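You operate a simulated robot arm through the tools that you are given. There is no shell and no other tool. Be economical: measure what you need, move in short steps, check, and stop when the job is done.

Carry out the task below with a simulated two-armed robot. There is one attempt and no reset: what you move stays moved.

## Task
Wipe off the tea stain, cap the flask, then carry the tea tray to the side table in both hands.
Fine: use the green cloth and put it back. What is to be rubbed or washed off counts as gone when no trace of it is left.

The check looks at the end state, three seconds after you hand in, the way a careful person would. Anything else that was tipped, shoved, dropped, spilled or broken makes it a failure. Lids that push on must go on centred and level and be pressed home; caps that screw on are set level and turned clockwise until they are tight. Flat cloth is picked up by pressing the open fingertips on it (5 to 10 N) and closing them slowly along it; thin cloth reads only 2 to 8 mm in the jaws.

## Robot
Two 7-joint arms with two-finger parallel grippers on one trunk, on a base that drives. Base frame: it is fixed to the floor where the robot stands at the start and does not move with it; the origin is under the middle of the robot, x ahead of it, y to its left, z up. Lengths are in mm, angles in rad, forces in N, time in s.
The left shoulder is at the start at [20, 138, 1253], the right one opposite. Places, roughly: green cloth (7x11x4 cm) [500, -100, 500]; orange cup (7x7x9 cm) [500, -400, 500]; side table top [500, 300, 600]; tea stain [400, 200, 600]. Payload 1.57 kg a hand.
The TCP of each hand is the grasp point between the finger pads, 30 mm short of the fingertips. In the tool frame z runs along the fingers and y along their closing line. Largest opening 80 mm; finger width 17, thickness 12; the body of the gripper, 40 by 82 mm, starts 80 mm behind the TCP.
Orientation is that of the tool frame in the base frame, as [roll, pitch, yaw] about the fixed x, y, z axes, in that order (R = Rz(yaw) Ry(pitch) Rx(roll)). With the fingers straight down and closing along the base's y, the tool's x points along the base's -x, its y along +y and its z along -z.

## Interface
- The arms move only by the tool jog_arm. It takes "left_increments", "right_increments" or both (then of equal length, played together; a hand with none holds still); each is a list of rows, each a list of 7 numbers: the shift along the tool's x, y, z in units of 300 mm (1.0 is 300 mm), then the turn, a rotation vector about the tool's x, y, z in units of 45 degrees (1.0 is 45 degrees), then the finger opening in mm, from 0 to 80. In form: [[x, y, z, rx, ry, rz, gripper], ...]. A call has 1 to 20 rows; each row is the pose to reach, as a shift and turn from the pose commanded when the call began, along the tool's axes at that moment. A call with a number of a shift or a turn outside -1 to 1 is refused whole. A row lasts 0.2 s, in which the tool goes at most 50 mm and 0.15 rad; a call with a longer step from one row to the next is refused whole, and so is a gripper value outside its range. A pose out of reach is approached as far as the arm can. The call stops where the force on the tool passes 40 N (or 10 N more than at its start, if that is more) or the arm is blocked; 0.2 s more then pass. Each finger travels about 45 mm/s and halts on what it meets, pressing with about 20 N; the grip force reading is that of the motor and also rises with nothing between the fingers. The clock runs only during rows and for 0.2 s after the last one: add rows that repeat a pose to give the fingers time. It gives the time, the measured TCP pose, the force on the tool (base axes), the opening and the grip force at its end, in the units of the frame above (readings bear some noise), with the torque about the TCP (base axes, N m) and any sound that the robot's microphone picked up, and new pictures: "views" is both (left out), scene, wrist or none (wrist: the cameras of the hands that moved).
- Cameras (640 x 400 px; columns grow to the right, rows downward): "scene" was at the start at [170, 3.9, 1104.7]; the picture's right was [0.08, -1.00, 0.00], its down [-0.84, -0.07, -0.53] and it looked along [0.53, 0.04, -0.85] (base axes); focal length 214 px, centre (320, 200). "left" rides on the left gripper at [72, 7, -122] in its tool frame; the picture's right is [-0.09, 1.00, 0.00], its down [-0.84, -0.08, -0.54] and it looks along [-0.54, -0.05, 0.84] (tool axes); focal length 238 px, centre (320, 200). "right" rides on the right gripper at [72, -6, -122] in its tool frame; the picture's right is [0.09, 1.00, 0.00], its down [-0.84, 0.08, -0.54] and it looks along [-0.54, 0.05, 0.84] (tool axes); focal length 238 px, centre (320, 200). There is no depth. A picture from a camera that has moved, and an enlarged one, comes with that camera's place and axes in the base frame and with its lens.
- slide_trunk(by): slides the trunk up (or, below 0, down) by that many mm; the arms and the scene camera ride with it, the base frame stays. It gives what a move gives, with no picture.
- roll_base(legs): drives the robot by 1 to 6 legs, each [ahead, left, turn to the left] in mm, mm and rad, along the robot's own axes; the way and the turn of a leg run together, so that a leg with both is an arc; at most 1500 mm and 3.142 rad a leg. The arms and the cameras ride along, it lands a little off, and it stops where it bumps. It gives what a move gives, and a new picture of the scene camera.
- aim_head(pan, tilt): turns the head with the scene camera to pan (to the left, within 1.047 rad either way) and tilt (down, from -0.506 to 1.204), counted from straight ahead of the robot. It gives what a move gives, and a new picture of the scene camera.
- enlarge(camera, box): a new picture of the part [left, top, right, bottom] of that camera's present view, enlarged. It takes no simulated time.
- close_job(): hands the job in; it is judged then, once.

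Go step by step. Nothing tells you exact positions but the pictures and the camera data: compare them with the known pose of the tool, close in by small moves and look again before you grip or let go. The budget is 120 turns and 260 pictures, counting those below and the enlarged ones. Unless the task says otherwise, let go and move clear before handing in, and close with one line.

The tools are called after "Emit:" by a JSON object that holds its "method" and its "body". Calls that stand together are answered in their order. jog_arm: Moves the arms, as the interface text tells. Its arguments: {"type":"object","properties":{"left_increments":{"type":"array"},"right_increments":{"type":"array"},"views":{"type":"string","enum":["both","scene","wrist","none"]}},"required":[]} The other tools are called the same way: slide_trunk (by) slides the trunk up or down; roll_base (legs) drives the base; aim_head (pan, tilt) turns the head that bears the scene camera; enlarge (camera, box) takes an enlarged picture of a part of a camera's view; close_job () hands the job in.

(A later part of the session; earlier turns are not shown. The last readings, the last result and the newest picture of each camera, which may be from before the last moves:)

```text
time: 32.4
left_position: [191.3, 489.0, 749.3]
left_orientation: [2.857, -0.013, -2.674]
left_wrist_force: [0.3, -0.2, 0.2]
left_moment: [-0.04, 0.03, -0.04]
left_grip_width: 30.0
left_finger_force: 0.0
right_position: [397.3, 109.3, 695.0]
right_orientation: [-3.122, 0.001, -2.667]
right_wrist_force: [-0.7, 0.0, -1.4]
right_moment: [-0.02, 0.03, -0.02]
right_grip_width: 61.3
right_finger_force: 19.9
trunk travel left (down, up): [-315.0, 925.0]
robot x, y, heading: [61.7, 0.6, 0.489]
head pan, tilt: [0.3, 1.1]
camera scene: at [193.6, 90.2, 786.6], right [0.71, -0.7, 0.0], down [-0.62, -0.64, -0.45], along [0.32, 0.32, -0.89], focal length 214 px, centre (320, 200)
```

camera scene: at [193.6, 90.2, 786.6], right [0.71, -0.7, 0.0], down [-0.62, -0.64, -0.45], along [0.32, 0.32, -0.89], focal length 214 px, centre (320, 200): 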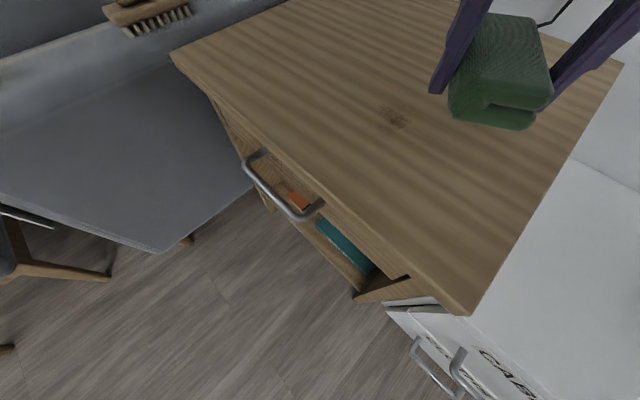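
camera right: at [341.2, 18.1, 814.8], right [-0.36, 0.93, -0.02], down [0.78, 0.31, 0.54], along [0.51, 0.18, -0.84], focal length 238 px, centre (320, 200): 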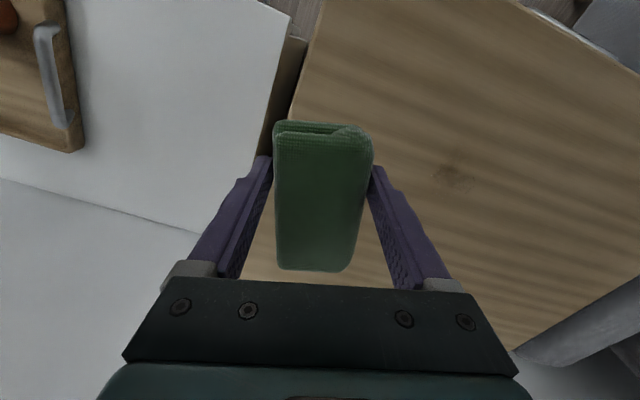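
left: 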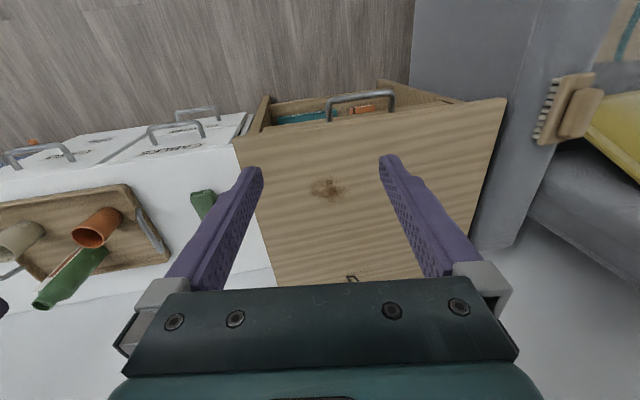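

Emit:
{"method": "jog_arm", "body": {"right_increments": [[-0.05, 0.09, 0, -0.022, 0, 0, 30], [-0.108, 0.173, 0, -0.022, 0, 0, 30], [-0.108, 0.173, 0.1, -0.022, 0, 0, 30], [-0.108, 0.173, 0.18, -0.022, 0, 0, 30], [-0.108, 0.173, 0.2, -0.022, 0, 0, 30], [-0.108, 0.173, 0.208, -0.022, 0, 0, 30], [-0.108, 0.173, 0.208, -0.022, 0, 0, 30]], "views": "scene"}}

```text
time: 34.0
left_position: [190.8, 487.6, 750.4]
left_orientation: [2.857, -0.013, -2.673]
left_wrist_force: [0.2, -0.4, 0.8]
left_moment: [-0.03, -0.01, -0.01]
left_grip_width: 30.0
left_finger_force: 0.1
right_position: [400.1, 168.6, 631.8]
right_orientation: [-3.139, 0.003, -2.667]
right_wrist_force: [-0.8, 0.5, -1.2]
right_moment: [0.01, 0.06, 0.03]
right_grip_width: 61.2
right_finger_force: 20.3
trunk travel left (down, up): [-315.0, 925.0]
robot x, y, heading: [59.6, 1.6, 0.497]
head pan, tilt: [0.3, 1.1]
camera scene: at [193.7, 90.1, 786.6], right [0.71, -0.7, 0.0], down [-0.62, -0.64, -0.45], along [0.32, 0.32, -0.89], focal length 214 px, centre (320, 200)
```

scene: 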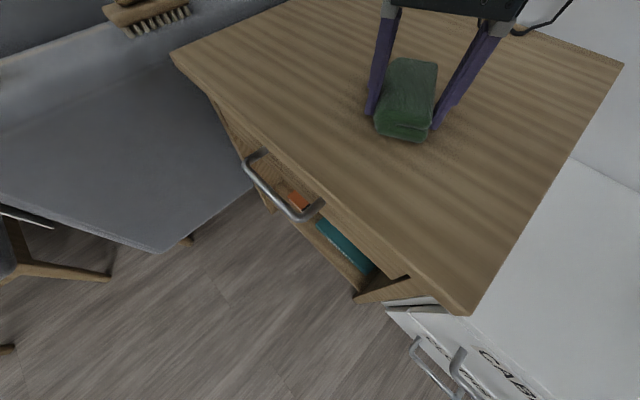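

Emit:
{"method": "jog_arm", "body": {"right_increments": [[0, 0, 0.008, 0, 0, 0, 30], [0, 0, 0.008, 0, 0, 0, 30], [0, -0.1, 0.008, 0, 0, 0, 30], [0, 0, 0.008, 0, 0, 0, 30], [0, 0.1, 0.008, 0, 0, 0, 30], [0, 0.14, 0.008, 0, 0, 0, 30], [0, 0.04, 0.008, 0, 0, 0, 30], [0, -0.06, 0.008, 0, 0, 0, 30], [0.08, -0.12, 0.008, 0, 0, 0, 30], [0.08, -0.02, 0.008, 0, 0, 0, 30], [0.08, 0.08, 0.008, 0, 0, 0, 30], [0, 0.12, 0.008, 0, 0, 0, 30], [-0.08, 0.1, 0.008, 0, 0, 0, 30], [-0.08, 0, 0.008, 0, 0, 0, 30], [-0.08, -0.1, 0.008, 0, 0, 0, 30], [0, -0.1, 0.008, 0, 0, 0, 30], [0, 0, 0.008, 0, 0, 0, 30], [0, 0, 0.008, 0, 0, 0, 30]], "views": "none"}}

```text
time: 35.0
left_position: [194.0, 483.3, 748.3]
left_orientation: [2.861, -0.014, -2.676]
left_wrist_force: [-0.8, 1.1, 0.9]
left_moment: [-0.02, -0.07, 0.04]
left_grip_width: 30.0
left_finger_force: 0.1
right_position: [412.7, 153.4, 632.5]
right_orientation: [-3.11, 0.003, -2.679]
right_wrist_force: [3.0, -21.3, 21.6]
right_moment: [0.2, 0.22, 0.24]
right_grip_width: 61.0
right_finger_force: 20.1
trunk travel left (down, up): [-315.0, 925.0]
robot x, y, heading: [61.1, 3.8, 0.492]
head pan, tilt: [0.3, 1.1]
stopped in row 5 (right hand): the force on the tool passed its limit at 48 N (the readings are from after the stop); the commanded pose is now the measured one
```

Emit:
{"method": "jog_arm", "body": {"right_increments": [[0, 0, -0.012, -0.04, 0, 0, 30], [0, 0, -0.004, -0.04, 0, 0, 30], [0, 0.05, -0.003, -0.04, 0, 0, 30], [0, 0.1, -0.003, -0.04, 0, 0, 30], [0, 0.15, -0.003, -0.04, 0, 0, 30], [0, 0.2, -0.003, -0.04, 0, 0, 30], [0, 0.15, -0.003, -0.04, 0, 0, 30], [0, 0.1, -0.003, -0.04, 0, 0, 30], [0, 0.05, -0.003, -0.04, 0, 0, 30], [0, 0, -0.003, -0.04, 0, 0, 30], [0.05, 0, -0.003, -0.04, 0, 0, 30], [0.05, 0.05, -0.003, -0.04, 0, 0, 30], [0.05, 0.1, -0.003, -0.04, 0, 0, 30], [0.05, 0.15, -0.003, -0.04, 0, 0, 30], [0.05, 0.1, -0.003, -0.04, 0, 0, 30], [0.05, 0.05, -0.003, -0.04, 0, 0, 30], [0.05, 0, -0.003, -0.04, 0, 0, 30], [0.05, 0, -0.003, -0.04, 0, 0, 30]], "views": "none"}}

```text
time: 38.8
left_position: [191.0, 489.4, 750.5]
left_orientation: [2.855, -0.014, -2.676]
left_wrist_force: [-0.2, 0.5, 0.0]
left_moment: [0.03, 0.01, 0.01]
left_grip_width: 30.0
left_finger_force: 0.2
right_position: [395.3, 155.6, 629.6]
right_orientation: [3.127, 0.002, -2.676]
right_wrist_force: [-1.4, 2.9, 5.8]
right_moment: [-0.11, -0.09, 0.1]
right_grip_width: 61.2
right_finger_force: 19.5
trunk travel left (down, up): [-315.0, 925.0]
robot x, y, heading: [59.9, 0.2, 0.494]
head pan, tilt: [0.3, 1.1]
```

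Emit:
{"method": "jog_arm", "body": {"right_increments": [[0, 0, -0.1, 0.02, 0, 0, 30], [0, -0.1, -0.18, 0.02, 0, 0, 30], [0, -0.24, -0.2, 0.02, 0, 0, 30], [0, -0.38, -0.2, 0.02, 0, 0, 30], [0, -0.38, -0.2, 0.02, 0, 0, 30]], "views": "none"}}

Emit:
{"method": "enlarge", "body": {"camera": "scene", "box": [310, 60, 470, 160]}}

Emit:
{"method": "enlarge", "body": {"camera": "right", "box": [370, 80, 530, 180]}}

```text
time: 40.0
left_position: [190.3, 488.8, 750.9]
left_orientation: [2.854, -0.014, -2.675]
left_wrist_force: [0.0, -0.7, 0.2]
left_moment: [-0.02, 0.0, 0.01]
left_grip_width: 30.0
left_finger_force: 0.1
right_position: [448.1, 51.0, 690.3]
right_orientation: [-3.14, 0.001, -2.673]
right_wrist_force: [-0.4, 0.2, -0.3]
right_moment: [-0.04, -0.01, 0.01]
right_grip_width: 61.3
right_finger_force: 20.0
trunk travel left (down, up): [-315.0, 925.0]
robot x, y, heading: [58.9, -0.5, 0.491]
head pan, tilt: [0.3, 1.1]
```

```text
4.00 times, centred on (390, 110) of scene
camera zoom: at [193.6, 90.3, 786.6], right [0.71, -0.7, 0.0], down [-0.63, -0.63, -0.45], along [0.32, 0.32, -0.89], focal length 858 px, centre (40, 560)
```

zoom: 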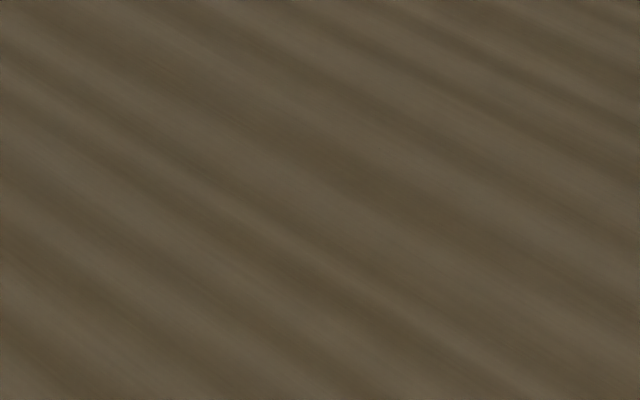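

```text
4.00 times, centred on (450, 130) of right
camera zoom: at [384.0, 12.7, 810.3], right [-0.53, 0.85, 0.0], down [0.71, 0.45, 0.54], along [0.46, 0.29, -0.84], focal length 953 px, centre (-200, 480)
```

zoom: 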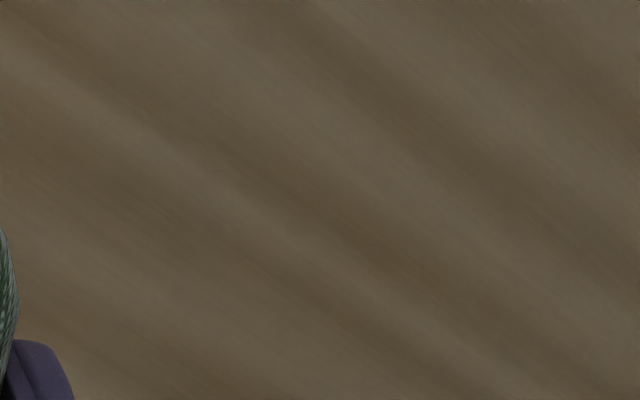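

It looks clean; I'll do one more light pass over the area to be sure.

Emit:
{"method": "jog_arm", "body": {"right_increments": [[-0.012, 0.13, 0, 0, 0, 0, 30], [-0.024, 0.26, 0.05, 0, 0, 0, 30], [-0.036, 0.34, 0.15, 0, 0, 0, 30], [-0.036, 0.34, 0.19, 0, 0, 0, 30], [-0.036, 0.34, 0.202, 0, 0, 0, 30], [-0.036, 0.39, 0.202, 0, 0, 0, 30], [-0.036, 0.44, 0.202, 0, 0, 0, 30], [-0.036, 0.5, 0.202, 0, 0, 0, 30], [-0.036, 0.44, 0.202, 0, 0, 0, 30], [-0.036, 0.38, 0.202, 0, 0, 0, 30], [-0.036, 0.32, 0.202, 0, 0, 0, 30], [-0.1, 0.32, 0.202, 0, 0, 0, 30], [-0.1, 0.38, 0.202, 0, 0, 0, 30], [-0.1, 0.44, 0.202, 0, 0, 0, 30], [-0.1, 0.5, 0.202, 0, 0, 0, 30], [-0.1, 0.44, 0.202, 0, 0, 0, 30], [-0.04, 0.42, 0.202, 0, 0, 0, 30], [0.02, 0.4, 0.202, 0, 0, 0, 30], [0.02, 0.34, 0.202, 0, 0, 0, 30], [0.02, 0.34, 0.15, 0, 0, 0, 30]], "views": "none"}}

```text
time: 41.4
left_position: [192.3, 483.1, 750.1]
left_orientation: [2.859, -0.015, -2.677]
left_wrist_force: [-0.2, -0.2, -0.2]
left_moment: [0.02, -0.05, 0.0]
left_grip_width: 30.0
left_finger_force: 0.1
right_position: [410.9, 148.2, 629.3]
right_orientation: [-3.125, 0.0, -2.676]
right_wrist_force: [-1.2, -16.8, 19.0]
right_moment: [0.3, 0.28, 0.29]
right_grip_width: 60.9
right_finger_force: 19.9
trunk travel left (down, up): [-315.0, 925.0]
robot x, y, heading: [60.3, -1.2, 0.488]
head pan, tilt: [0.3, 1.1]
stopped in row 6 (right hand): the force on the tool passed its limit at 46 N (the readings are from after the stop); the commanded pose is now the measured one
```

Emit:
{"method": "jog_arm", "body": {"right_increments": [[0, 0, -0.012, -0.02, 0, 0, 30], [0, 0, -0.005, -0.02, 0, 0, 30], [0, 0.05, -0.004, -0.02, 0, 0, 30], [0, 0.1, -0.004, -0.02, 0, 0, 30], [0, 0.15, -0.004, -0.02, 0, 0, 30], [0, 0.1, -0.004, -0.02, 0, 0, 30], [0, 0.05, -0.004, -0.02, 0, 0, 30], [0, 0, -0.004, -0.02, 0, 0, 30], [-0.05, 0, -0.004, -0.02, 0, 0, 30], [-0.05, 0.05, -0.004, -0.02, 0, 0, 30], [-0.05, 0.1, -0.004, -0.02, 0, 0, 30], [-0.05, 0.15, -0.004, -0.02, 0, 0, 30], [-0.05, 0.1, -0.004, -0.02, 0, 0, 30], [0, 0.08, -0.004, -0.02, 0, 0, 30], [0.05, 0.08, -0.004, -0.02, 0, 0, 30], [0.05, 0.03, -0.004, -0.02, 0, 0, 30], [0.05, -0.02, -0.004, -0.02, 0, 0, 30], [0.0, -0.05, -0.1, -0.02, 0, 0, 30], [0.0, -0.1, -0.22, -0.02, 0, 0, 30], [0.0, -0.22, -0.25, -0.02, 0, 0, 30]], "views": "none"}}

```text
time: 45.5
left_position: [192.0, 486.5, 748.9]
left_orientation: [2.856, -0.013, -2.677]
left_wrist_force: [-0.3, 0.3, 0.1]
left_moment: [0.03, -0.01, 0.01]
left_grip_width: 30.0
left_finger_force: 0.0
right_position: [437.3, 93.0, 703.7]
right_orientation: [3.136, 0.0, -2.676]
right_wrist_force: [-0.5, 0.2, -1.1]
right_moment: [0.03, -0.01, 0.01]
right_grip_width: 61.1
right_finger_force: 20.1
trunk travel left (down, up): [-315.0, 925.0]
robot x, y, heading: [59.3, -1.7, 0.491]
head pan, tilt: [0.3, 1.1]
```

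Now I'll turn back to put the cloth where it was.

Emit:
{"method": "roll_base", "body": {"legs": [[0, 0, -0.49]]}}

Emit:
{"method": "enlarge", "body": {"camera": "scene", "box": [150, 30, 390, 180]}}

```text
time: 47.4
left_position: [405.5, 370.0, 750.1]
left_orientation: [2.855, -0.013, 3.118]
left_wrist_force: [0.7, 0.0, 0.5]
left_moment: [-0.04, -0.03, -0.01]
left_grip_width: 30.0
left_finger_force: 0.1
right_position: [438.7, -94.3, 704.6]
right_orientation: [3.136, 0.0, 3.121]
right_wrist_force: [0.0, 0.0, 0.5]
right_moment: [0.0, 0.02, 0.01]
right_grip_width: 61.1
right_finger_force: 20.1
trunk travel left (down, up): [-315.0, 925.0]
robot x, y, heading: [60.4, -2.0, 0.003]
head pan, tilt: [0.3, 1.1]
camera scene: at [221.5, 16.4, 786.6], right [0.3, -0.95, 0.0], down [-0.85, -0.27, -0.45], along [0.43, 0.14, -0.89], focal length 214 px, centre (320, 200)
```

scene: 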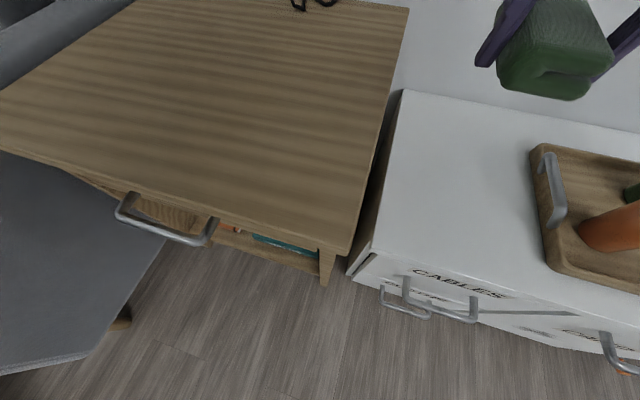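

```text
2.67 times, centred on (270, 105) of scene
camera zoom: at [221.5, 16.4, 786.6], right [0.3, -0.95, 0.0], down [-0.85, -0.27, -0.45], along [0.43, 0.14, -0.89], focal length 572 px, centre (453, 453)
```

zoom: 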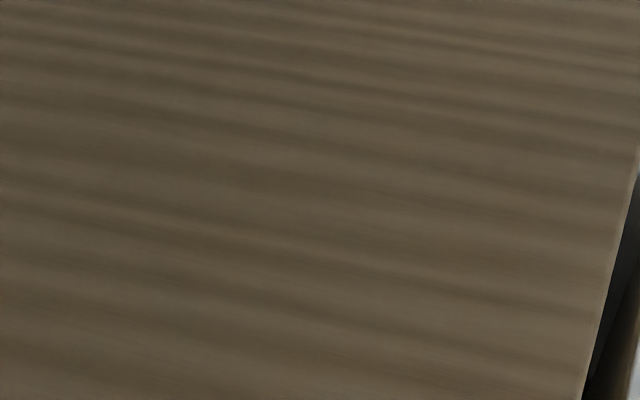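

The table is clean. I'll lower the cloth onto its old place.

Emit:
{"method": "jog_arm", "body": {"right_increments": [[-0.04, -0.08, 0.05, 0, 0, -0.025, 30], [-0.076, -0.145, 0.15, 0, 0, -0.025, 30], [-0.076, -0.145, 0.3, 0, 0, -0.025, 30], [-0.076, -0.145, 0.45, 0, 0, -0.025, 30], [-0.076, -0.145, 0.6, 0, 0, -0.025, 30], [-0.076, -0.145, 0.7, 0, 0, -0.025, 30], [-0.076, -0.145, 0.74, 0, 0, -0.025, 30], [-0.076, -0.145, 0.76, 0, 0, -0.025, 30], [-0.076, -0.145, 0.768, 0, 0, -0.025, 30], [-0.076, -0.145, 0.768, 0, 0, -0.025, 30]]}}

```text
time: 49.5
left_position: [404.9, 368.5, 749.8]
left_orientation: [2.857, -0.014, 3.117]
left_wrist_force: [0.1, 0.3, -0.9]
left_moment: [-0.02, 0.02, 0.0]
left_grip_width: 29.9
left_finger_force: 0.1
right_position: [460.1, -136.7, 474.1]
right_orientation: [3.135, 0.003, 3.141]
right_wrist_force: [0.2, 0.0, -0.5]
right_moment: [0.04, -0.01, -0.01]
right_grip_width: 61.1
right_finger_force: 20.1
trunk travel left (down, up): [-315.0, 925.0]
robot x, y, heading: [59.9, -3.3, 0.005]
head pan, tilt: [0.3, 1.1]
camera scene: at [221.5, 16.4, 786.6], right [0.3, -0.95, 0.0], down [-0.85, -0.27, -0.45], along [0.43, 0.14, -0.89], focal length 214 px, centre (320, 200)
camera right: at [386.5, -143.6, 594.2], right [-0.09, 1.0, 0.01], down [0.84, 0.07, 0.54], along [0.54, 0.05, -0.84], focal length 238 px, centre (320, 200)
```

scene: 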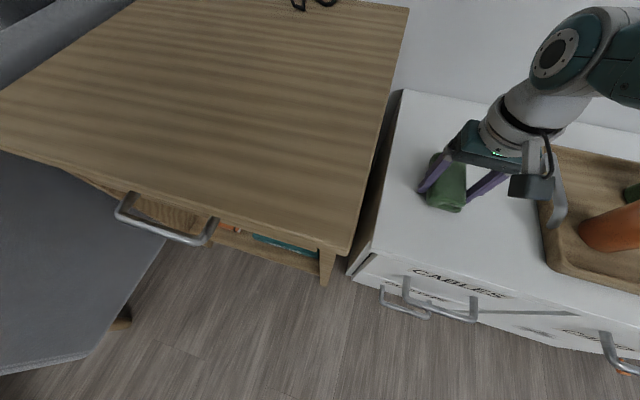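
right: 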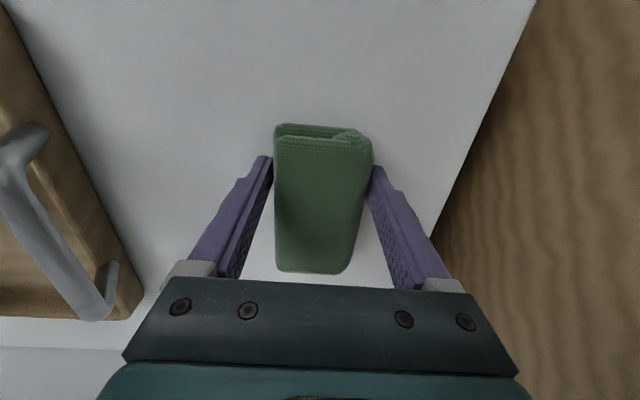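

Emit:
{"method": "jog_arm", "body": {"right_increments": [[0, 0, 0.005, 0.01, 0, 0, 30], [0, 0, 0.01, 0.01, 0, 0, 30], [0, 0, 0.01, 0.01, 0, 0, 30]], "views": "none"}}

```text
time: 50.4
left_position: [405.0, 369.0, 750.3]
left_orientation: [2.858, -0.012, 3.118]
left_wrist_force: [0.9, -0.2, 0.2]
left_moment: [0.0, -0.01, -0.01]
left_grip_width: 29.9
left_finger_force: 0.1
right_position: [459.8, -137.0, 471.2]
right_orientation: [-3.138, 0.001, 3.14]
right_wrist_force: [0.0, 0.3, 0.0]
right_moment: [0.01, -0.03, -0.01]
right_grip_width: 61.3
right_finger_force: 20.2
trunk travel left (down, up): [-315.0, 925.0]
robot x, y, heading: [62.0, -2.6, 0.005]
head pan, tilt: [0.3, 1.1]
```

Emit:
{"method": "jog_arm", "body": {"right_increments": [[0, 0, 0.005, 0, 0, 0, 30], [0, 0, 0.01, 0, 0, 0, 30], [0, 0, 0.01, 0, 0, 0, 30]], "views": "none"}}

```text
time: 51.1
left_position: [405.8, 369.5, 750.0]
left_orientation: [2.855, -0.015, 3.119]
left_wrist_force: [0.3, -0.2, -0.2]
left_moment: [0.0, 0.03, 0.01]
left_grip_width: 30.1
left_finger_force: 0.1
right_position: [458.9, -137.1, 470.2]
right_orientation: [-3.141, 0.002, 3.14]
right_wrist_force: [0.4, -0.5, 2.9]
right_moment: [0.09, 0.11, -0.01]
right_grip_width: 60.8
right_finger_force: 20.3
trunk travel left (down, up): [-315.0, 925.0]
robot x, y, heading: [56.9, -0.0, 0.005]
head pan, tilt: [0.3, 1.1]
```

The cloth touches the counter, so I'll release and rise.

Emit:
{"method": "jog_arm", "body": {"right_increments": [[0, 0, 0, 0, 0, 0, 65], [0, 0, 0, 0, 0, 0, 75], [0, 0, 0, 0, 0, 0, 80], [0, 0, 0, 0, 0, 0, 80], [0, 0, -0.1, 0, 0, 0, 80], [0, 0, -0.25, 0, 0, 0, 80], [0, 0, -0.4, 0, 0, 0, 80], [0, 0, -0.5, 0, 0, 0, 80]]}}

```text
time: 53.0
left_position: [406.1, 369.0, 751.0]
left_orientation: [2.857, -0.014, 3.12]
left_wrist_force: [0.1, -0.6, 1.4]
left_moment: [0.01, 0.02, -0.01]
left_grip_width: 29.9
left_finger_force: 0.1
right_position: [516.2, -125.0, 601.4]
right_orientation: [-3.14, -0.002, 3.14]
right_wrist_force: [1.0, -0.5, 0.8]
right_moment: [-0.01, 0.0, 0.04]
right_grip_width: 79.9
right_finger_force: 0.1
right hand out of reach, approached as far as the arm can: row 5, 6, 7, 8
trunk travel left (down, up): [-315.0, 925.0]
robot x, y, heading: [62.2, -2.6, 0.004]
head pan, tilt: [0.3, 1.1]
camera scene: at [222.2, 16.3, 786.7], right [0.3, -0.95, 0.0], down [-0.85, -0.27, -0.45], along [0.43, 0.14, -0.89], focal length 214 px, centre (320, 200)
camera right: at [443.4, -131.2, 722.7], right [-0.09, 1.0, 0.0], down [0.84, 0.08, 0.54], along [0.54, 0.05, -0.84], focal length 238 px, centre (320, 200)
```

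scene: 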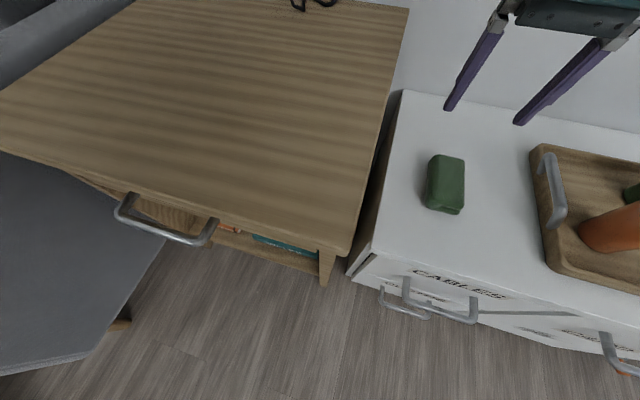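
right: 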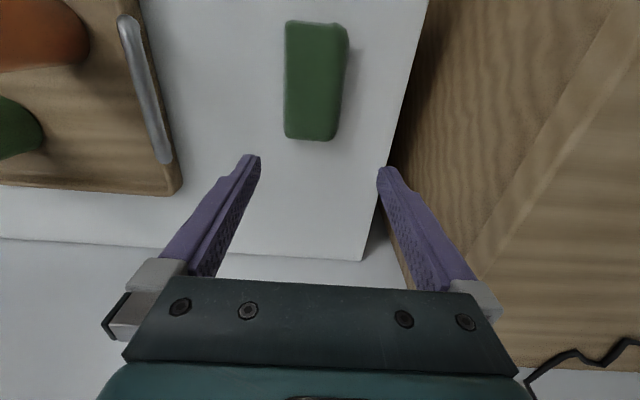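

The cloth is back in place. Now I'll raise the trunk so the hands clear everything and look toward the tray.

Emit:
{"method": "slide_trunk", "body": {"by": 220}}

Emit:
{"method": "aim_head", "body": {"pan": -0.75, "tilt": 0.75}}

```text
time: 55.3
left_position: [407.0, 369.1, 972.0]
left_orientation: [2.858, -0.014, 3.116]
left_wrist_force: [0.6, 0.5, -0.4]
left_moment: [0.01, -0.03, -0.02]
left_grip_width: 29.8
left_finger_force: 0.0
right_position: [516.5, -124.2, 821.7]
right_orientation: [-3.141, -0.001, 3.138]
right_wrist_force: [1.3, -1.1, 0.1]
right_moment: [-0.02, 0.02, -0.04]
right_grip_width: 79.9
right_finger_force: 0.0
trunk travel left (down, up): [-535.0, 705.0]
robot x, y, heading: [65.6, -5.4, 0.004]
head pan, tilt: [0.3, 1.1]
```

```text
time: 56.6
left_position: [405.5, 370.1, 970.2]
left_orientation: [2.859, -0.013, 3.119]
left_wrist_force: [0.0, 0.4, 1.3]
left_moment: [0.02, 0.01, -0.02]
left_grip_width: 29.9
left_finger_force: 0.0
right_position: [516.1, -125.4, 822.2]
right_orientation: [-3.139, -0.001, 3.141]
right_wrist_force: [-0.7, -0.6, 0.5]
right_moment: [-0.01, -0.05, -0.03]
right_grip_width: 80.2
right_finger_force: 0.1
trunk travel left (down, up): [-535.0, 705.0]
robot x, y, heading: [63.7, -1.9, 0.005]
head pan, tilt: [-0.75, 0.75]
camera scene: at [222.1, -58.6, 1032.3], right [-0.68, -0.73, 0.0], down [-0.5, 0.46, -0.73], along [0.54, -0.5, -0.68], focal length 214 px, centre (320, 200)
```

scene: 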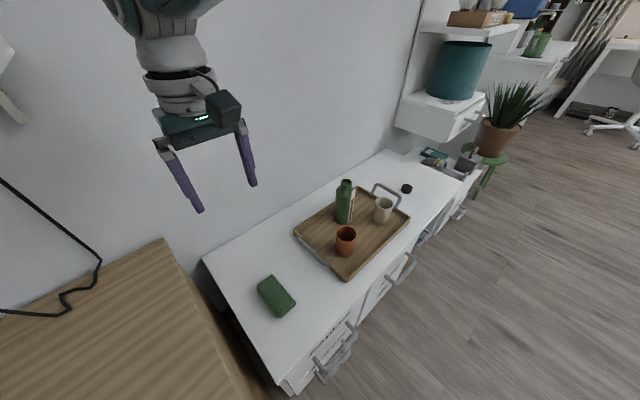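

The path along the counter front is clear. I'll drive right about 430 mm to stand before the tray.

Emit:
{"method": "roll_base", "body": {"legs": [[0, -430, 0]]}}

Emit:
{"method": "aim_head", "body": {"pan": -0.2, "tilt": 1.0}}

```text
time: 59.2
left_position: [406.0, -51.7, 970.6]
left_orientation: [2.858, -0.012, 3.121]
left_wrist_force: [0.1, -0.6, 0.2]
left_moment: [-0.02, 0.0, 0.01]
left_grip_width: 30.2
left_finger_force: 0.1
right_position: [518.3, -545.6, 820.0]
right_orientation: [-3.139, -0.002, -3.141]
right_wrist_force: [-1.0, -0.2, 1.4]
right_moment: [0.0, 0.0, 0.0]
right_grip_width: 80.0
right_finger_force: 0.2
trunk travel left (down, up): [-535.0, 705.0]
robot x, y, heading: [63.0, -423.5, 0.01]
head pan, tilt: [-0.75, 0.75]
camera scene: at [223.8, -480.0, 1032.4], right [-0.68, -0.73, 0.0], down [-0.5, 0.46, -0.73], along [0.54, -0.5, -0.68], focal length 214 px, centre (320, 200)
```

scene: 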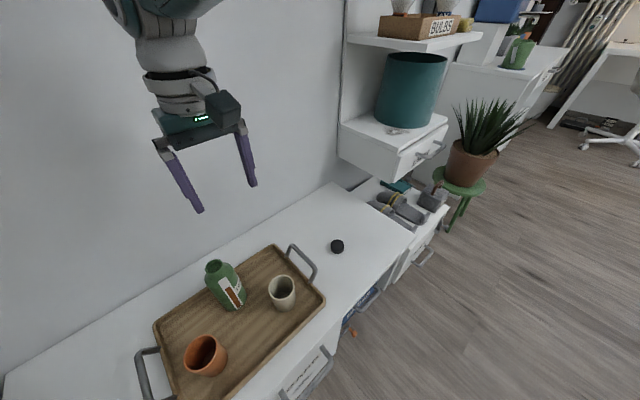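

```text
time: 60.1
left_position: [405.1, -51.1, 970.6]
left_orientation: [2.857, -0.014, 3.121]
left_wrist_force: [0.1, -0.1, 0.2]
left_moment: [-0.02, 0.01, 0.02]
left_grip_width: 29.9
left_finger_force: 0.0
right_position: [518.8, -545.6, 821.0]
right_orientation: [-3.14, -0.002, -3.141]
right_wrist_force: [0.8, -0.6, 0.4]
right_moment: [-0.02, 0.01, -0.01]
right_grip_width: 80.2
right_finger_force: 0.1
trunk travel left (down, up): [-535.0, 705.0]
robot x, y, heading: [63.7, -418.8, 0.006]
head pan, tilt: [-0.201, 1.0]
camera scene: at [231.2, -437.3, 1013.2], right [-0.2, -0.98, 0.0], down [-0.82, 0.16, -0.54], along [0.53, -0.11, -0.84], focal length 214 px, centre (320, 200)
```

scene: 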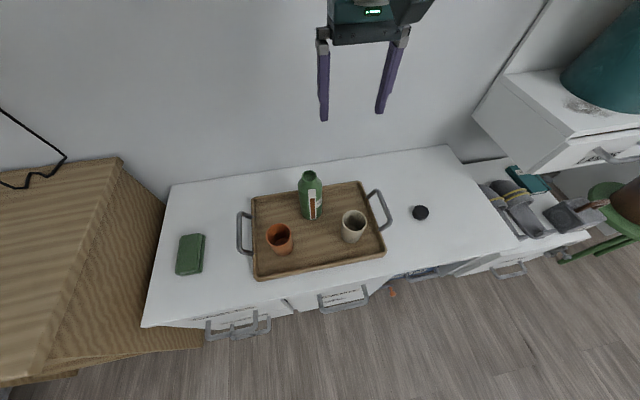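

Emit:
{"method": "enlarge", "body": {"camera": "scene", "box": [230, 155, 470, 305]}}

Emit:
{"method": "enlarge", "body": {"camera": "scene", "box": [380, 180, 460, 230]}}

Emit:
{"method": "enlarge", "body": {"camera": "scene", "box": [280, 160, 360, 210]}}

Emit:
{"method": "enlarge", "body": {"camera": "right", "box": [0, 0, 640, 400]}}

```text
2.67 times, centred on (350, 230) of scene
camera zoom: at [231.2, -437.3, 1013.2], right [-0.2, -0.98, 0.0], down [-0.82, 0.16, -0.54], along [0.53, -0.11, -0.84], focal length 572 px, centre (240, 120)
```

zoom: 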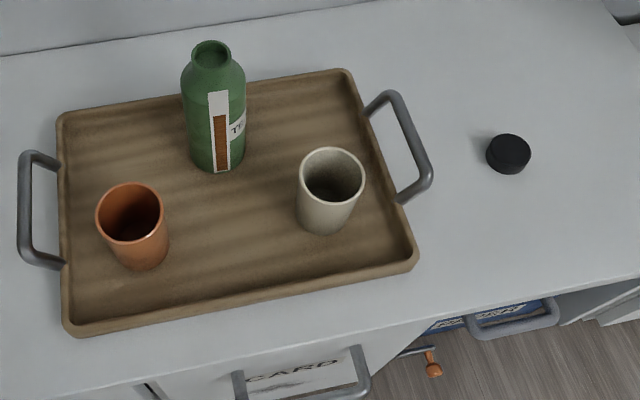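

```text
8.00 times, centred on (420, 205) of scene
camera zoom: at [231.2, -437.3, 1013.2], right [-0.2, -0.98, 0.0], down [-0.82, 0.16, -0.54], along [0.53, -0.11, -0.84], focal length 1716 px, centre (-480, 160)
```

zoom: 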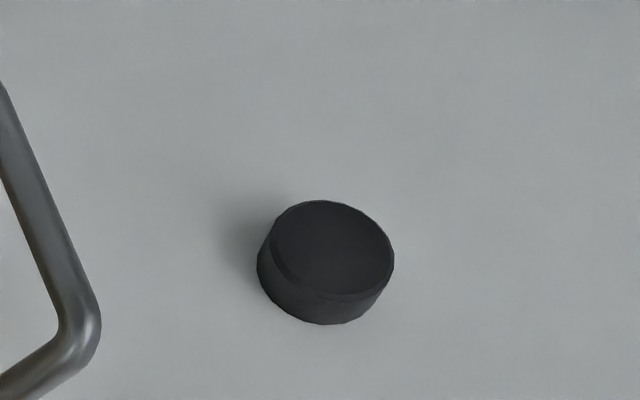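

```text
8.00 times, centred on (320, 185) of scene
camera zoom: at [231.2, -437.3, 1013.2], right [-0.2, -0.98, 0.0], down [-0.82, 0.16, -0.54], along [0.53, -0.11, -0.84], focal length 1716 px, centre (320, 320)
```

zoom: 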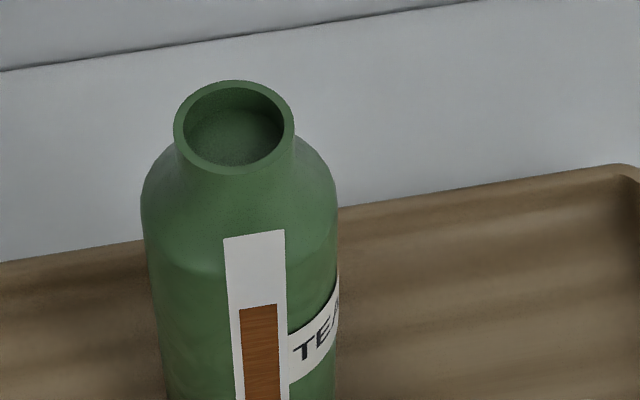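

```text
1.00 times, centred on (320, 200) of right (not enlarged: the box is as wide or as high as the picture)
camera zoom: at [444.5, -551.8, 942.1], right [-0.09, 1.0, 0.0], down [0.84, 0.08, 0.54], along [0.54, 0.05, -0.84], focal length 238 px, centre (320, 200)
```

zoom: 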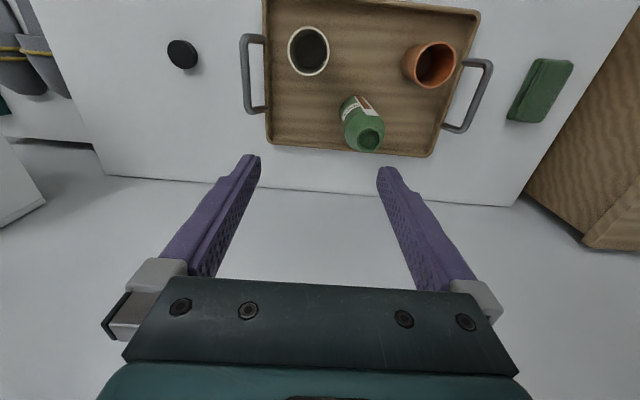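

The neck is smooth (OD about 34 mm) with its rim near [540,-476,634]. The cap, about 45 mm across, is at [478,-794] on the counter. I'll drive right 160 mm to reach the cap and lower the trunk.

Emit:
{"method": "roll_base", "body": {"legs": [[0, -160, 0]]}}

Emit:
{"method": "slide_trunk", "body": {"by": -240}}

Emit:
{"method": "aim_head", "body": {"pan": -0.2, "tilt": 0.9}}

```text
time: 61.5
left_position: [409.2, -211.8, 969.5]
left_orientation: [2.858, -0.014, 3.116]
left_wrist_force: [0.6, 0.1, -0.2]
left_moment: [0.03, 0.0, -0.03]
left_grip_width: 30.0
left_finger_force: 0.1
right_position: [518.2, -706.0, 821.5]
right_orientation: [-3.139, -0.002, 3.136]
right_wrist_force: [0.4, 0.3, -0.2]
right_moment: [0.0, -0.01, 0.01]
right_grip_width: 80.1
right_finger_force: 0.0
trunk travel left (down, up): [-535.0, 705.0]
robot x, y, heading: [63.5, -582.8, -0.002]
head pan, tilt: [-0.201, 1.0]
camera scene: at [231.5, -596.2, 1013.2], right [-0.2, -0.98, 0.0], down [-0.82, 0.17, -0.54], along [0.53, -0.11, -0.84], focal length 214 px, centre (320, 200)
```

scene: 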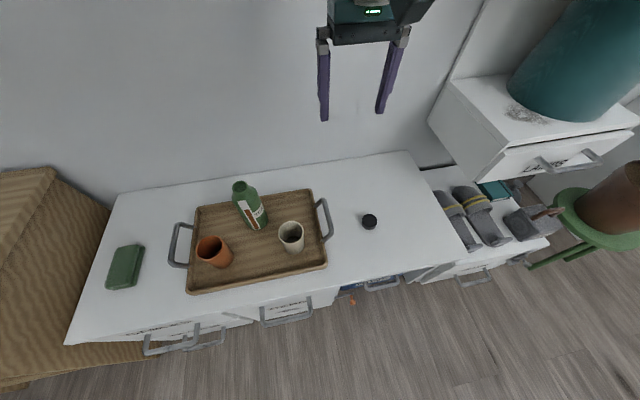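

```text
time: 64.0
left_position: [408.1, -211.2, 730.3]
left_orientation: [2.856, -0.015, 3.116]
left_wrist_force: [0.7, -0.4, -0.3]
left_moment: [-0.01, 0.0, 0.0]
left_grip_width: 30.1
left_finger_force: 0.0
right_position: [518.1, -705.6, 580.9]
right_orientation: [-3.14, -0.002, 3.137]
right_wrist_force: [0.1, 0.2, 0.7]
right_moment: [0.0, -0.03, -0.01]
right_grip_width: 79.9
right_finger_force: 0.1
trunk travel left (down, up): [-295.0, 945.0]
robot x, y, heading: [63.7, -582.2, 0.003]
head pan, tilt: [-0.201, 1.0]
```

```text
time: 64.7
left_position: [409.0, -211.9, 730.0]
left_orientation: [2.857, -0.015, 3.116]
left_wrist_force: [-0.3, -0.1, 0.5]
left_moment: [-0.02, 0.0, -0.01]
left_grip_width: 29.9
left_finger_force: 0.0
right_position: [518.3, -704.9, 581.4]
right_orientation: [-3.14, -0.002, 3.136]
right_wrist_force: [0.5, 0.3, 0.2]
right_moment: [-0.01, 0.0, 0.0]
right_grip_width: 79.8
right_finger_force: 0.0
trunk travel left (down, up): [-295.0, 945.0]
robot x, y, heading: [60.0, -578.4, -0.003]
head pan, tilt: [-0.201, 0.901]
camera scene: at [237.2, -597.1, 780.4], right [-0.2, -0.98, 0.0], down [-0.77, 0.16, -0.62], along [0.61, -0.12, -0.78], focal length 214 px, centre (320, 200)
```

scene: 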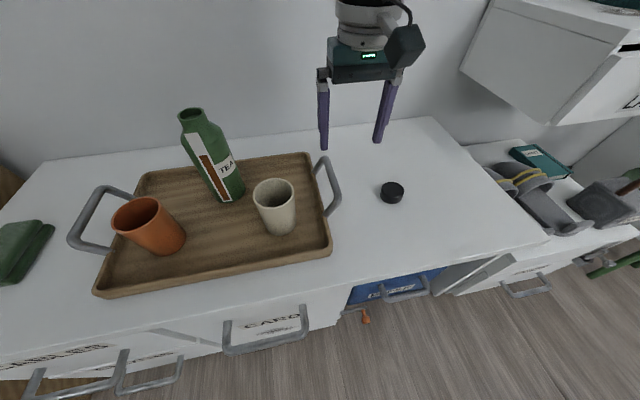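

Emit:
{"method": "jog_arm", "body": {"right_increments": [[0.04, -0.1, 0, 0, 0, 0, 80], [0.08, -0.2, 0.03, 0, 0, 0, 80], [0.124, -0.294, 0.07, 0, 0, 0, 80], [0.124, -0.294, 0.07, 0, 0, 0, 80]]}}

```text
time: 65.7
left_position: [407.9, -211.3, 729.3]
left_orientation: [2.855, -0.014, 3.114]
left_wrist_force: [-0.1, -0.4, 1.1]
left_moment: [-0.01, -0.02, 0.03]
left_grip_width: 30.0
left_finger_force: 0.1
right_position: [513.8, -793.5, 547.2]
right_orientation: [-3.139, -0.003, 3.135]
right_wrist_force: [-0.3, 0.3, -0.2]
right_moment: [0.0, 0.01, -0.01]
right_grip_width: 79.9
right_finger_force: 0.0
right hand out of reach, approached as far as the arm can: row 1, 2, 3, 4
trunk travel left (down, up): [-295.0, 945.0]
robot x, y, heading: [59.2, -582.2, -0.001]
head pan, tilt: [-0.201, 0.901]
camera scene: at [237.4, -596.8, 780.5], right [-0.2, -0.98, 0.0], down [-0.77, 0.16, -0.62], along [0.61, -0.12, -0.78], focal length 214 px, centre (320, 200)
camera right: at [439.0, -798.9, 668.4], right [-0.09, 1.0, 0.0], down [0.84, 0.07, 0.54], along [0.54, 0.05, -0.84], focal length 238 px, centre (320, 200)
```

scene: 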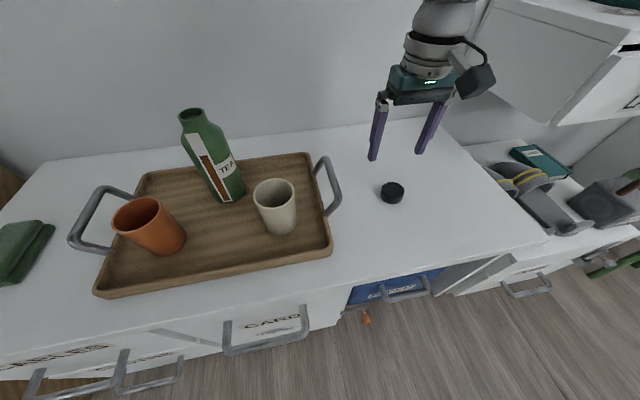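
right: 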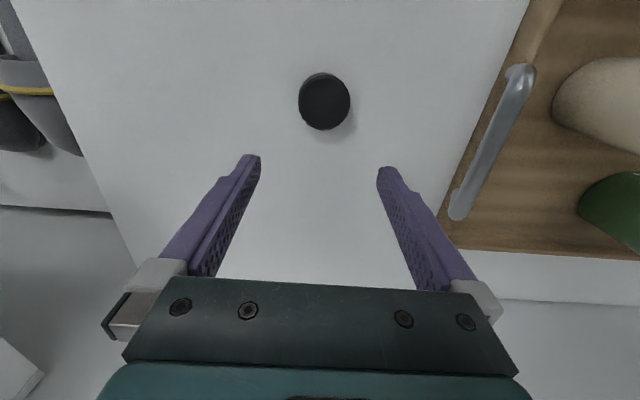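

Emit:
{"method": "jog_arm", "body": {"right_increments": [[0.03, 0, 0, 0, 0, 0, 80], [0.06, 0, 0, 0, 0, 0, 80], [0.1, 0, 0, 0, 0, 0, 80], [0.1, 0, 0, 0, 0, 0, 80]], "views": "none"}}

```text
time: 66.7
left_position: [408.6, -211.0, 730.5]
left_orientation: [2.859, -0.014, 3.116]
left_wrist_force: [-0.2, 0.3, 0.2]
left_moment: [0.01, -0.01, 0.0]
left_grip_width: 29.9
left_finger_force: 0.1
right_position: [508.0, -796.0, 538.9]
right_orientation: [-3.14, -0.003, 3.135]
right_wrist_force: [-0.1, 0.1, -0.6]
right_moment: [-0.01, -0.02, -0.01]
right_grip_width: 79.7
right_finger_force: 0.1
right hand out of reach, approached as far as the arm can: row 1, 2, 3, 4
trunk travel left (down, up): [-295.0, 945.0]
robot x, y, heading: [64.2, -578.3, -0.002]
head pan, tilt: [-0.201, 0.901]
```

The arm looks stuck near its straight-elbow posture. I'll try a larger inward and upward command to unfold it.

Emit:
{"method": "jog_arm", "body": {"right_increments": [[0.15, 0.03, -0.03, 0, 0, 0, 80], [0.3, 0.06, -0.03, 0, 0, 0, 80], [0.45, 0.1, -0.03, 0, 0, 0, 80], [0.45, 0.1, -0.03, 0, 0, 0, 80]], "views": "none"}}

```text
time: 67.7
left_position: [410.0, -214.9, 728.9]
left_orientation: [2.86, -0.013, 3.117]
left_wrist_force: [0.9, 0.1, -0.6]
left_moment: [-0.03, 0.01, 0.0]
left_grip_width: 29.7
left_finger_force: 0.1
right_position: [487.7, -764.3, 489.6]
right_orientation: [-3.133, 0.002, 3.136]
right_wrist_force: [-1.2, -8.5, 25.7]
right_moment: [-1.36, 0.22, -0.01]
right_grip_width: 80.0
right_finger_force: 0.1
right hand out of reach, approached as far as the arm can: row 1, 2, 3, 4
trunk travel left (down, up): [-295.0, 945.0]
robot x, y, heading: [65.5, -579.3, 0.0]
head pan, tilt: [-0.201, 0.901]
```

The fingertip is pressing on something, probably the cap, so I'll raise the trunk at once.

Emit:
{"method": "slide_trunk", "body": {"by": 60}}

Emit:
{"method": "enlarge", "body": {"camera": "right", "box": [0, 0, 640, 400]}}

Emit:
{"method": "enlarge", "body": {"camera": "scene", "box": [0, 0, 640, 400]}}

```text
time: 68.7
left_position: [407.1, -211.6, 790.8]
left_orientation: [2.858, -0.015, 3.115]
left_wrist_force: [0.6, -0.9, -0.2]
left_moment: [0.02, -0.02, 0.02]
left_grip_width: 30.1
left_finger_force: 0.1
right_position: [483.0, -755.8, 547.0]
right_orientation: [-3.14, -0.002, 3.137]
right_wrist_force: [-0.4, -0.2, 0.0]
right_moment: [0.03, -0.01, 0.02]
right_grip_width: 80.0
right_finger_force: 0.0
trunk travel left (down, up): [-355.0, 885.0]
robot x, y, heading: [63.3, -577.7, 0.0]
head pan, tilt: [-0.201, 0.901]
```

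```text
1.00 times, centred on (320, 200) of right (not enlarged: the box is as wide or as high as the picture)
camera zoom: at [409.8, -763.4, 667.1], right [-0.09, 1.0, 0.0], down [0.84, 0.07, 0.54], along [0.54, 0.05, -0.84], focal length 238 px, centre (320, 200)
```

zoom: 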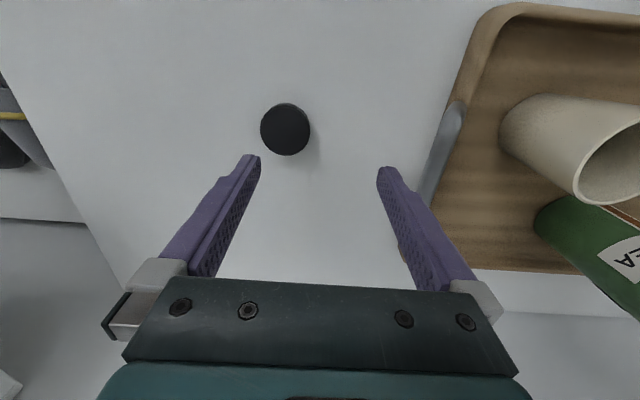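

```text
1.00 times, centred on (320, 200) of scene (not enlarged: the box is as wide or as high as the picture)
camera zoom: at [237.2, -597.3, 840.4], right [-0.2, -0.98, 0.0], down [-0.77, 0.16, -0.62], along [0.61, -0.12, -0.78], focal length 214 px, centre (320, 200)
```

zoom: 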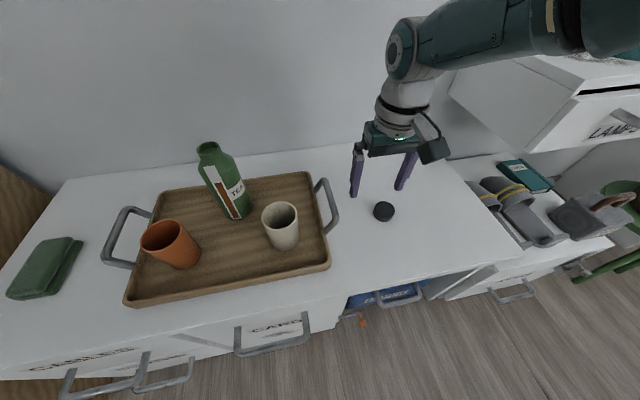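

The cap is still upright at about [476,-789]. I'll try small inward steps, which freed the elbow before.

Emit:
{"method": "jog_arm", "body": {"right_increments": [[0.05, 0, 0, 0, 0, 0, 80], [0.1, 0, 0, 0, 0, 0, 80], [0.1, 0, 0, 0, 0, 0, 80]], "views": "none"}}

```text
time: 69.5
left_position: [408.3, -210.5, 790.4]
left_orientation: [2.857, -0.014, 3.114]
left_wrist_force: [-0.6, -0.4, -0.1]
left_moment: [0.0, -0.04, -0.02]
left_grip_width: 30.3
left_finger_force: 0.0
right_position: [478.7, -755.6, 537.5]
right_orientation: [-3.141, -0.005, 3.136]
right_wrist_force: [-0.1, -0.8, -0.1]
right_moment: [0.0, -0.02, 0.02]
right_grip_width: 80.2
right_finger_force: 0.1
right hand out of reach, approached as far as the arm can: row 1, 2, 3
trunk travel left (down, up): [-355.0, 885.0]
robot x, y, heading: [63.0, -582.4, 0.001]
head pan, tilt: [-0.201, 0.901]
```

Emit:
{"method": "jog_arm", "body": {"right_increments": [[0.03, 0.003, -0.015, 0, 0.1, 0, 80], [0.06, 0.006, -0.03, 0, 0.2, 0, 80], [0.09, 0.009, -0.045, 0, 0.3, 0, 80], [0.12, 0.012, -0.06, 0, 0.4, 0, 80], [0.15, 0.015, -0.075, 0, 0.4, 0, 80], [0.18, 0.018, -0.09, 0, 0.4, 0, 80], [0.21, 0.021, -0.105, 0, 0.4, 0, 80], [0.21, 0.021, -0.105, 0, 0.4, 0, 80]], "views": "scene"}}

```text
time: 71.3
left_position: [410.4, -211.8, 790.7]
left_orientation: [2.856, -0.014, 3.115]
left_wrist_force: [0.0, 0.5, 0.2]
left_moment: [0.02, 0.0, 0.0]
left_grip_width: 30.1
left_finger_force: 0.0
right_position: [422.8, -749.0, 564.9]
right_orientation: [-3.139, -0.319, 3.136]
right_wrist_force: [0.1, 0.5, -0.6]
right_moment: [0.0, 0.02, 0.0]
right_grip_width: 80.0
right_finger_force: 0.0
right hand out of reach, approached as far as the arm can: row 1, 2, 3, 4, 5, 7, 8
trunk travel left (down, up): [-355.0, 885.0]
robot x, y, heading: [62.4, -583.4, 0.001]
head pan, tilt: [-0.201, 0.901]
camera scene: at [237.2, -597.2, 840.4], right [-0.2, -0.98, 0.0], down [-0.77, 0.16, -0.62], along [0.61, -0.12, -0.78], focal length 214 px, centre (320, 200)
```

scene: 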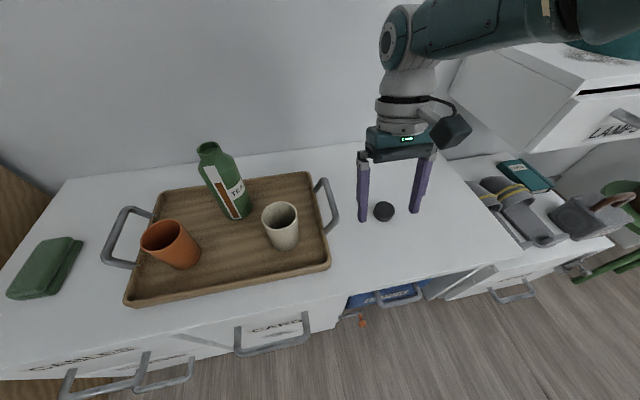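

Emit:
{"method": "jog_arm", "body": {"right_increments": [[0, 0, -0.02, 0, -0.12, 0.12, 80], [0, 0, -0.04, 0, -0.24, 0.24, 80], [0, 0, -0.06, 0, -0.36, 0.36, 80], [0, 0, -0.06, 0, -0.4, 0.5, 80], [0, 0, -0.06, 0, -0.4, 0.5, 80]], "views": "scene"}}

```text
time: 72.5
left_position: [408.8, -212.0, 789.9]
left_orientation: [2.856, -0.013, 3.114]
left_wrist_force: [-0.5, -0.5, 0.3]
left_moment: [0.01, 0.01, -0.05]
left_grip_width: 29.9
left_finger_force: 0.1
right_position: [483.3, -739.3, 552.8]
right_orientation: [-3.079, 0.013, 2.75]
right_wrist_force: [0.6, -0.2, -0.2]
right_moment: [0.0, 0.02, -0.03]
right_grip_width: 79.8
right_finger_force: 0.2
right hand out of reach, approached as far as the arm can: row 1, 2, 3, 4, 5
trunk travel left (down, up): [-355.0, 885.0]
robot x, y, heading: [62.6, -579.9, 0.0]
head pan, tilt: [-0.201, 0.901]
camera scene: at [237.8, -597.4, 840.6], right [-0.2, -0.98, 0.0], down [-0.77, 0.16, -0.62], along [0.61, -0.12, -0.78], focal length 214 px, centre (320, 200)
```

scene: 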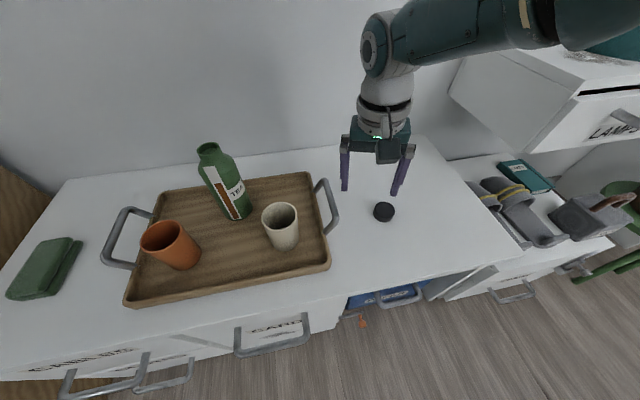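

The right arm is fully straight, which leaves the IK singular. I'll raise the trunk for clearance and swing the hand left and inward to flex the elbow.

Emit:
{"method": "slide_trunk", "body": {"by": 120}}

Emit:
{"method": "jog_arm", "body": {"right_increments": [[0.05, 0.1, 0, 0, 0, -0.1, 80], [0.1, 0.2, 0, 0, 0, -0.2, 80], [0.15, 0.3, 0, 0, 0, -0.3, 80], [0.2, 0.4, 0, 0, 0, -0.4, 80], [0.25, 0.45, 0, 0, 0, -0.5, 80], [0.25, 0.45, 0, 0, 0, -0.5, 80]], "views": "none"}}

```text
time: 74.0
left_position: [408.0, -211.5, 911.0]
left_orientation: [2.857, -0.013, 3.114]
left_wrist_force: [-0.8, -0.1, -0.5]
left_moment: [0.0, -0.02, 0.0]
left_grip_width: 29.8
left_finger_force: 0.1
right_position: [482.8, -739.3, 673.4]
right_orientation: [-3.079, 0.012, 2.752]
right_wrist_force: [-0.1, 0.3, -0.7]
right_moment: [0.0, 0.03, -0.03]
right_grip_width: 79.8
right_finger_force: 0.0
trunk travel left (down, up): [-475.0, 765.0]
robot x, y, heading: [60.8, -577.2, 0.002]
head pan, tilt: [-0.201, 0.901]
```

```text
time: 75.4
left_position: [408.2, -211.6, 909.7]
left_orientation: [2.856, -0.014, 3.115]
left_wrist_force: [0.8, 0.0, 0.2]
left_moment: [-0.01, 0.03, 0.0]
left_grip_width: 30.0
left_finger_force: 0.0
right_position: [443.8, -608.9, 672.6]
right_orientation: [-3.065, -0.005, 3.129]
right_wrist_force: [-0.3, 0.2, -0.2]
right_moment: [0.03, -0.03, 0.01]
right_grip_width: 79.8
right_finger_force: 0.1
right hand out of reach, approached as far as the arm can: row 2, 3, 4, 5, 6
trunk travel left (down, up): [-475.0, 765.0]
robot x, y, heading: [65.3, -576.5, -0.005]
head pan, tilt: [-0.201, 0.901]
```

Emit:
{"method": "jog_arm", "body": {"right_increments": [[0.08, 0, -0.04, -0.05, 0, 0, 80], [0.16, 0, -0.08, -0.1, 0, 0, 80], [0.24, 0, -0.12, -0.1, 0, 0, 80], [0.32, 0, -0.16, -0.1, 0, 0, 80], [0.32, 0, -0.16, -0.1, 0, 0, 80]], "views": "scene"}}

```text
time: 76.6
left_position: [408.9, -211.4, 910.6]
left_orientation: [2.859, -0.015, 3.114]
left_wrist_force: [-0.4, -0.1, 0.1]
left_moment: [0.01, 0.0, -0.03]
left_grip_width: 30.2
left_finger_force: 0.0
right_position: [343.4, -596.2, 721.6]
right_orientation: [3.127, -0.013, -3.139]
right_wrist_force: [-0.9, 0.0, -0.1]
right_moment: [-0.01, 0.0, -0.02]
right_grip_width: 79.9
right_finger_force: 0.1
trunk travel left (down, up): [-475.0, 765.0]
robot x, y, heading: [59.5, -579.8, 0.003]
head pan, tilt: [-0.201, 0.901]
camera scene: at [237.4, -597.2, 960.5], right [-0.2, -0.98, 0.0], down [-0.77, 0.16, -0.62], along [0.61, -0.12, -0.78], focal length 214 px, centre (320, 200)
```

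scene: 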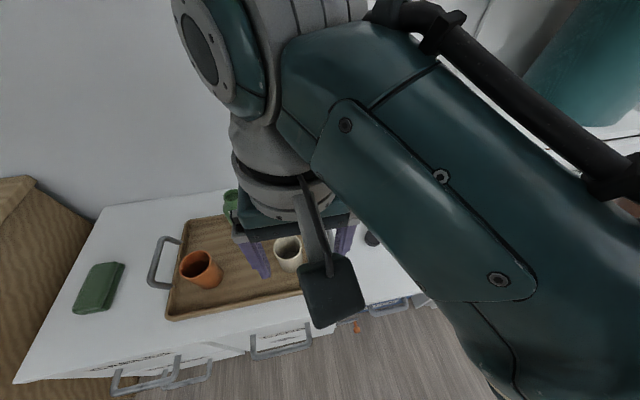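

The elbow is flexed again. I'll move the base right 110 mm and turn 0.3 rad left, so the right shoulder comes closer to the cap and there is margin.

Emit:
{"method": "roll_base", "body": {"legs": [[0, -110, 0], [0, 0, 0.3]]}}

Emit:
{"method": "slide_trunk", "body": {"by": -130}}

```text
time: 78.8
left_position: [286.8, -236.3, 911.1]
left_orientation: [2.859, -0.015, -2.874]
left_wrist_force: [0.0, 0.4, -0.6]
left_moment: [-0.01, -0.01, -0.02]
left_grip_width: 30.0
left_finger_force: 0.1
right_position: [335.7, -622.7, 722.8]
right_orientation: [3.126, -0.014, -2.843]
right_wrist_force: [1.2, -0.6, 0.0]
right_moment: [0.01, 0.0, -0.04]
right_grip_width: 79.7
right_finger_force: 0.1
trunk travel left (down, up): [-475.0, 765.0]
robot x, y, heading: [60.0, -687.3, 0.297]
head pan, tilt: [-0.201, 0.901]
camera scene: at [234.0, -655.1, 960.4], right [0.09, -1.0, 0.0], down [-0.78, -0.07, -0.62], along [0.62, 0.06, -0.78], focal length 214 px, centre (320, 200)
```

scene: 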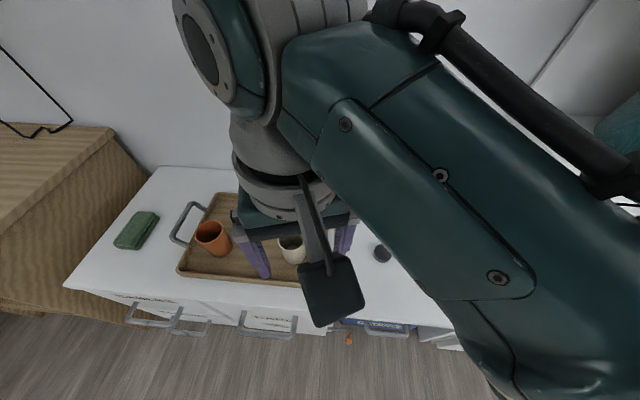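

```text
time: 80.4
left_position: [285.2, -235.4, 780.3]
left_orientation: [2.856, -0.015, -2.874]
left_wrist_force: [0.7, -1.2, 0.0]
left_moment: [0.03, 0.0, 0.02]
left_grip_width: 29.8
left_finger_force: 0.0
right_position: [335.0, -622.4, 590.9]
right_orientation: [3.124, -0.013, -2.846]
right_wrist_force: [-0.8, 0.0, -0.1]
right_moment: [0.01, -0.03, 0.01]
right_grip_width: 80.1
right_finger_force: 0.1
trunk travel left (down, up): [-345.0, 895.0]
robot x, y, heading: [61.9, -690.8, 0.297]
head pan, tilt: [-0.201, 0.901]
```

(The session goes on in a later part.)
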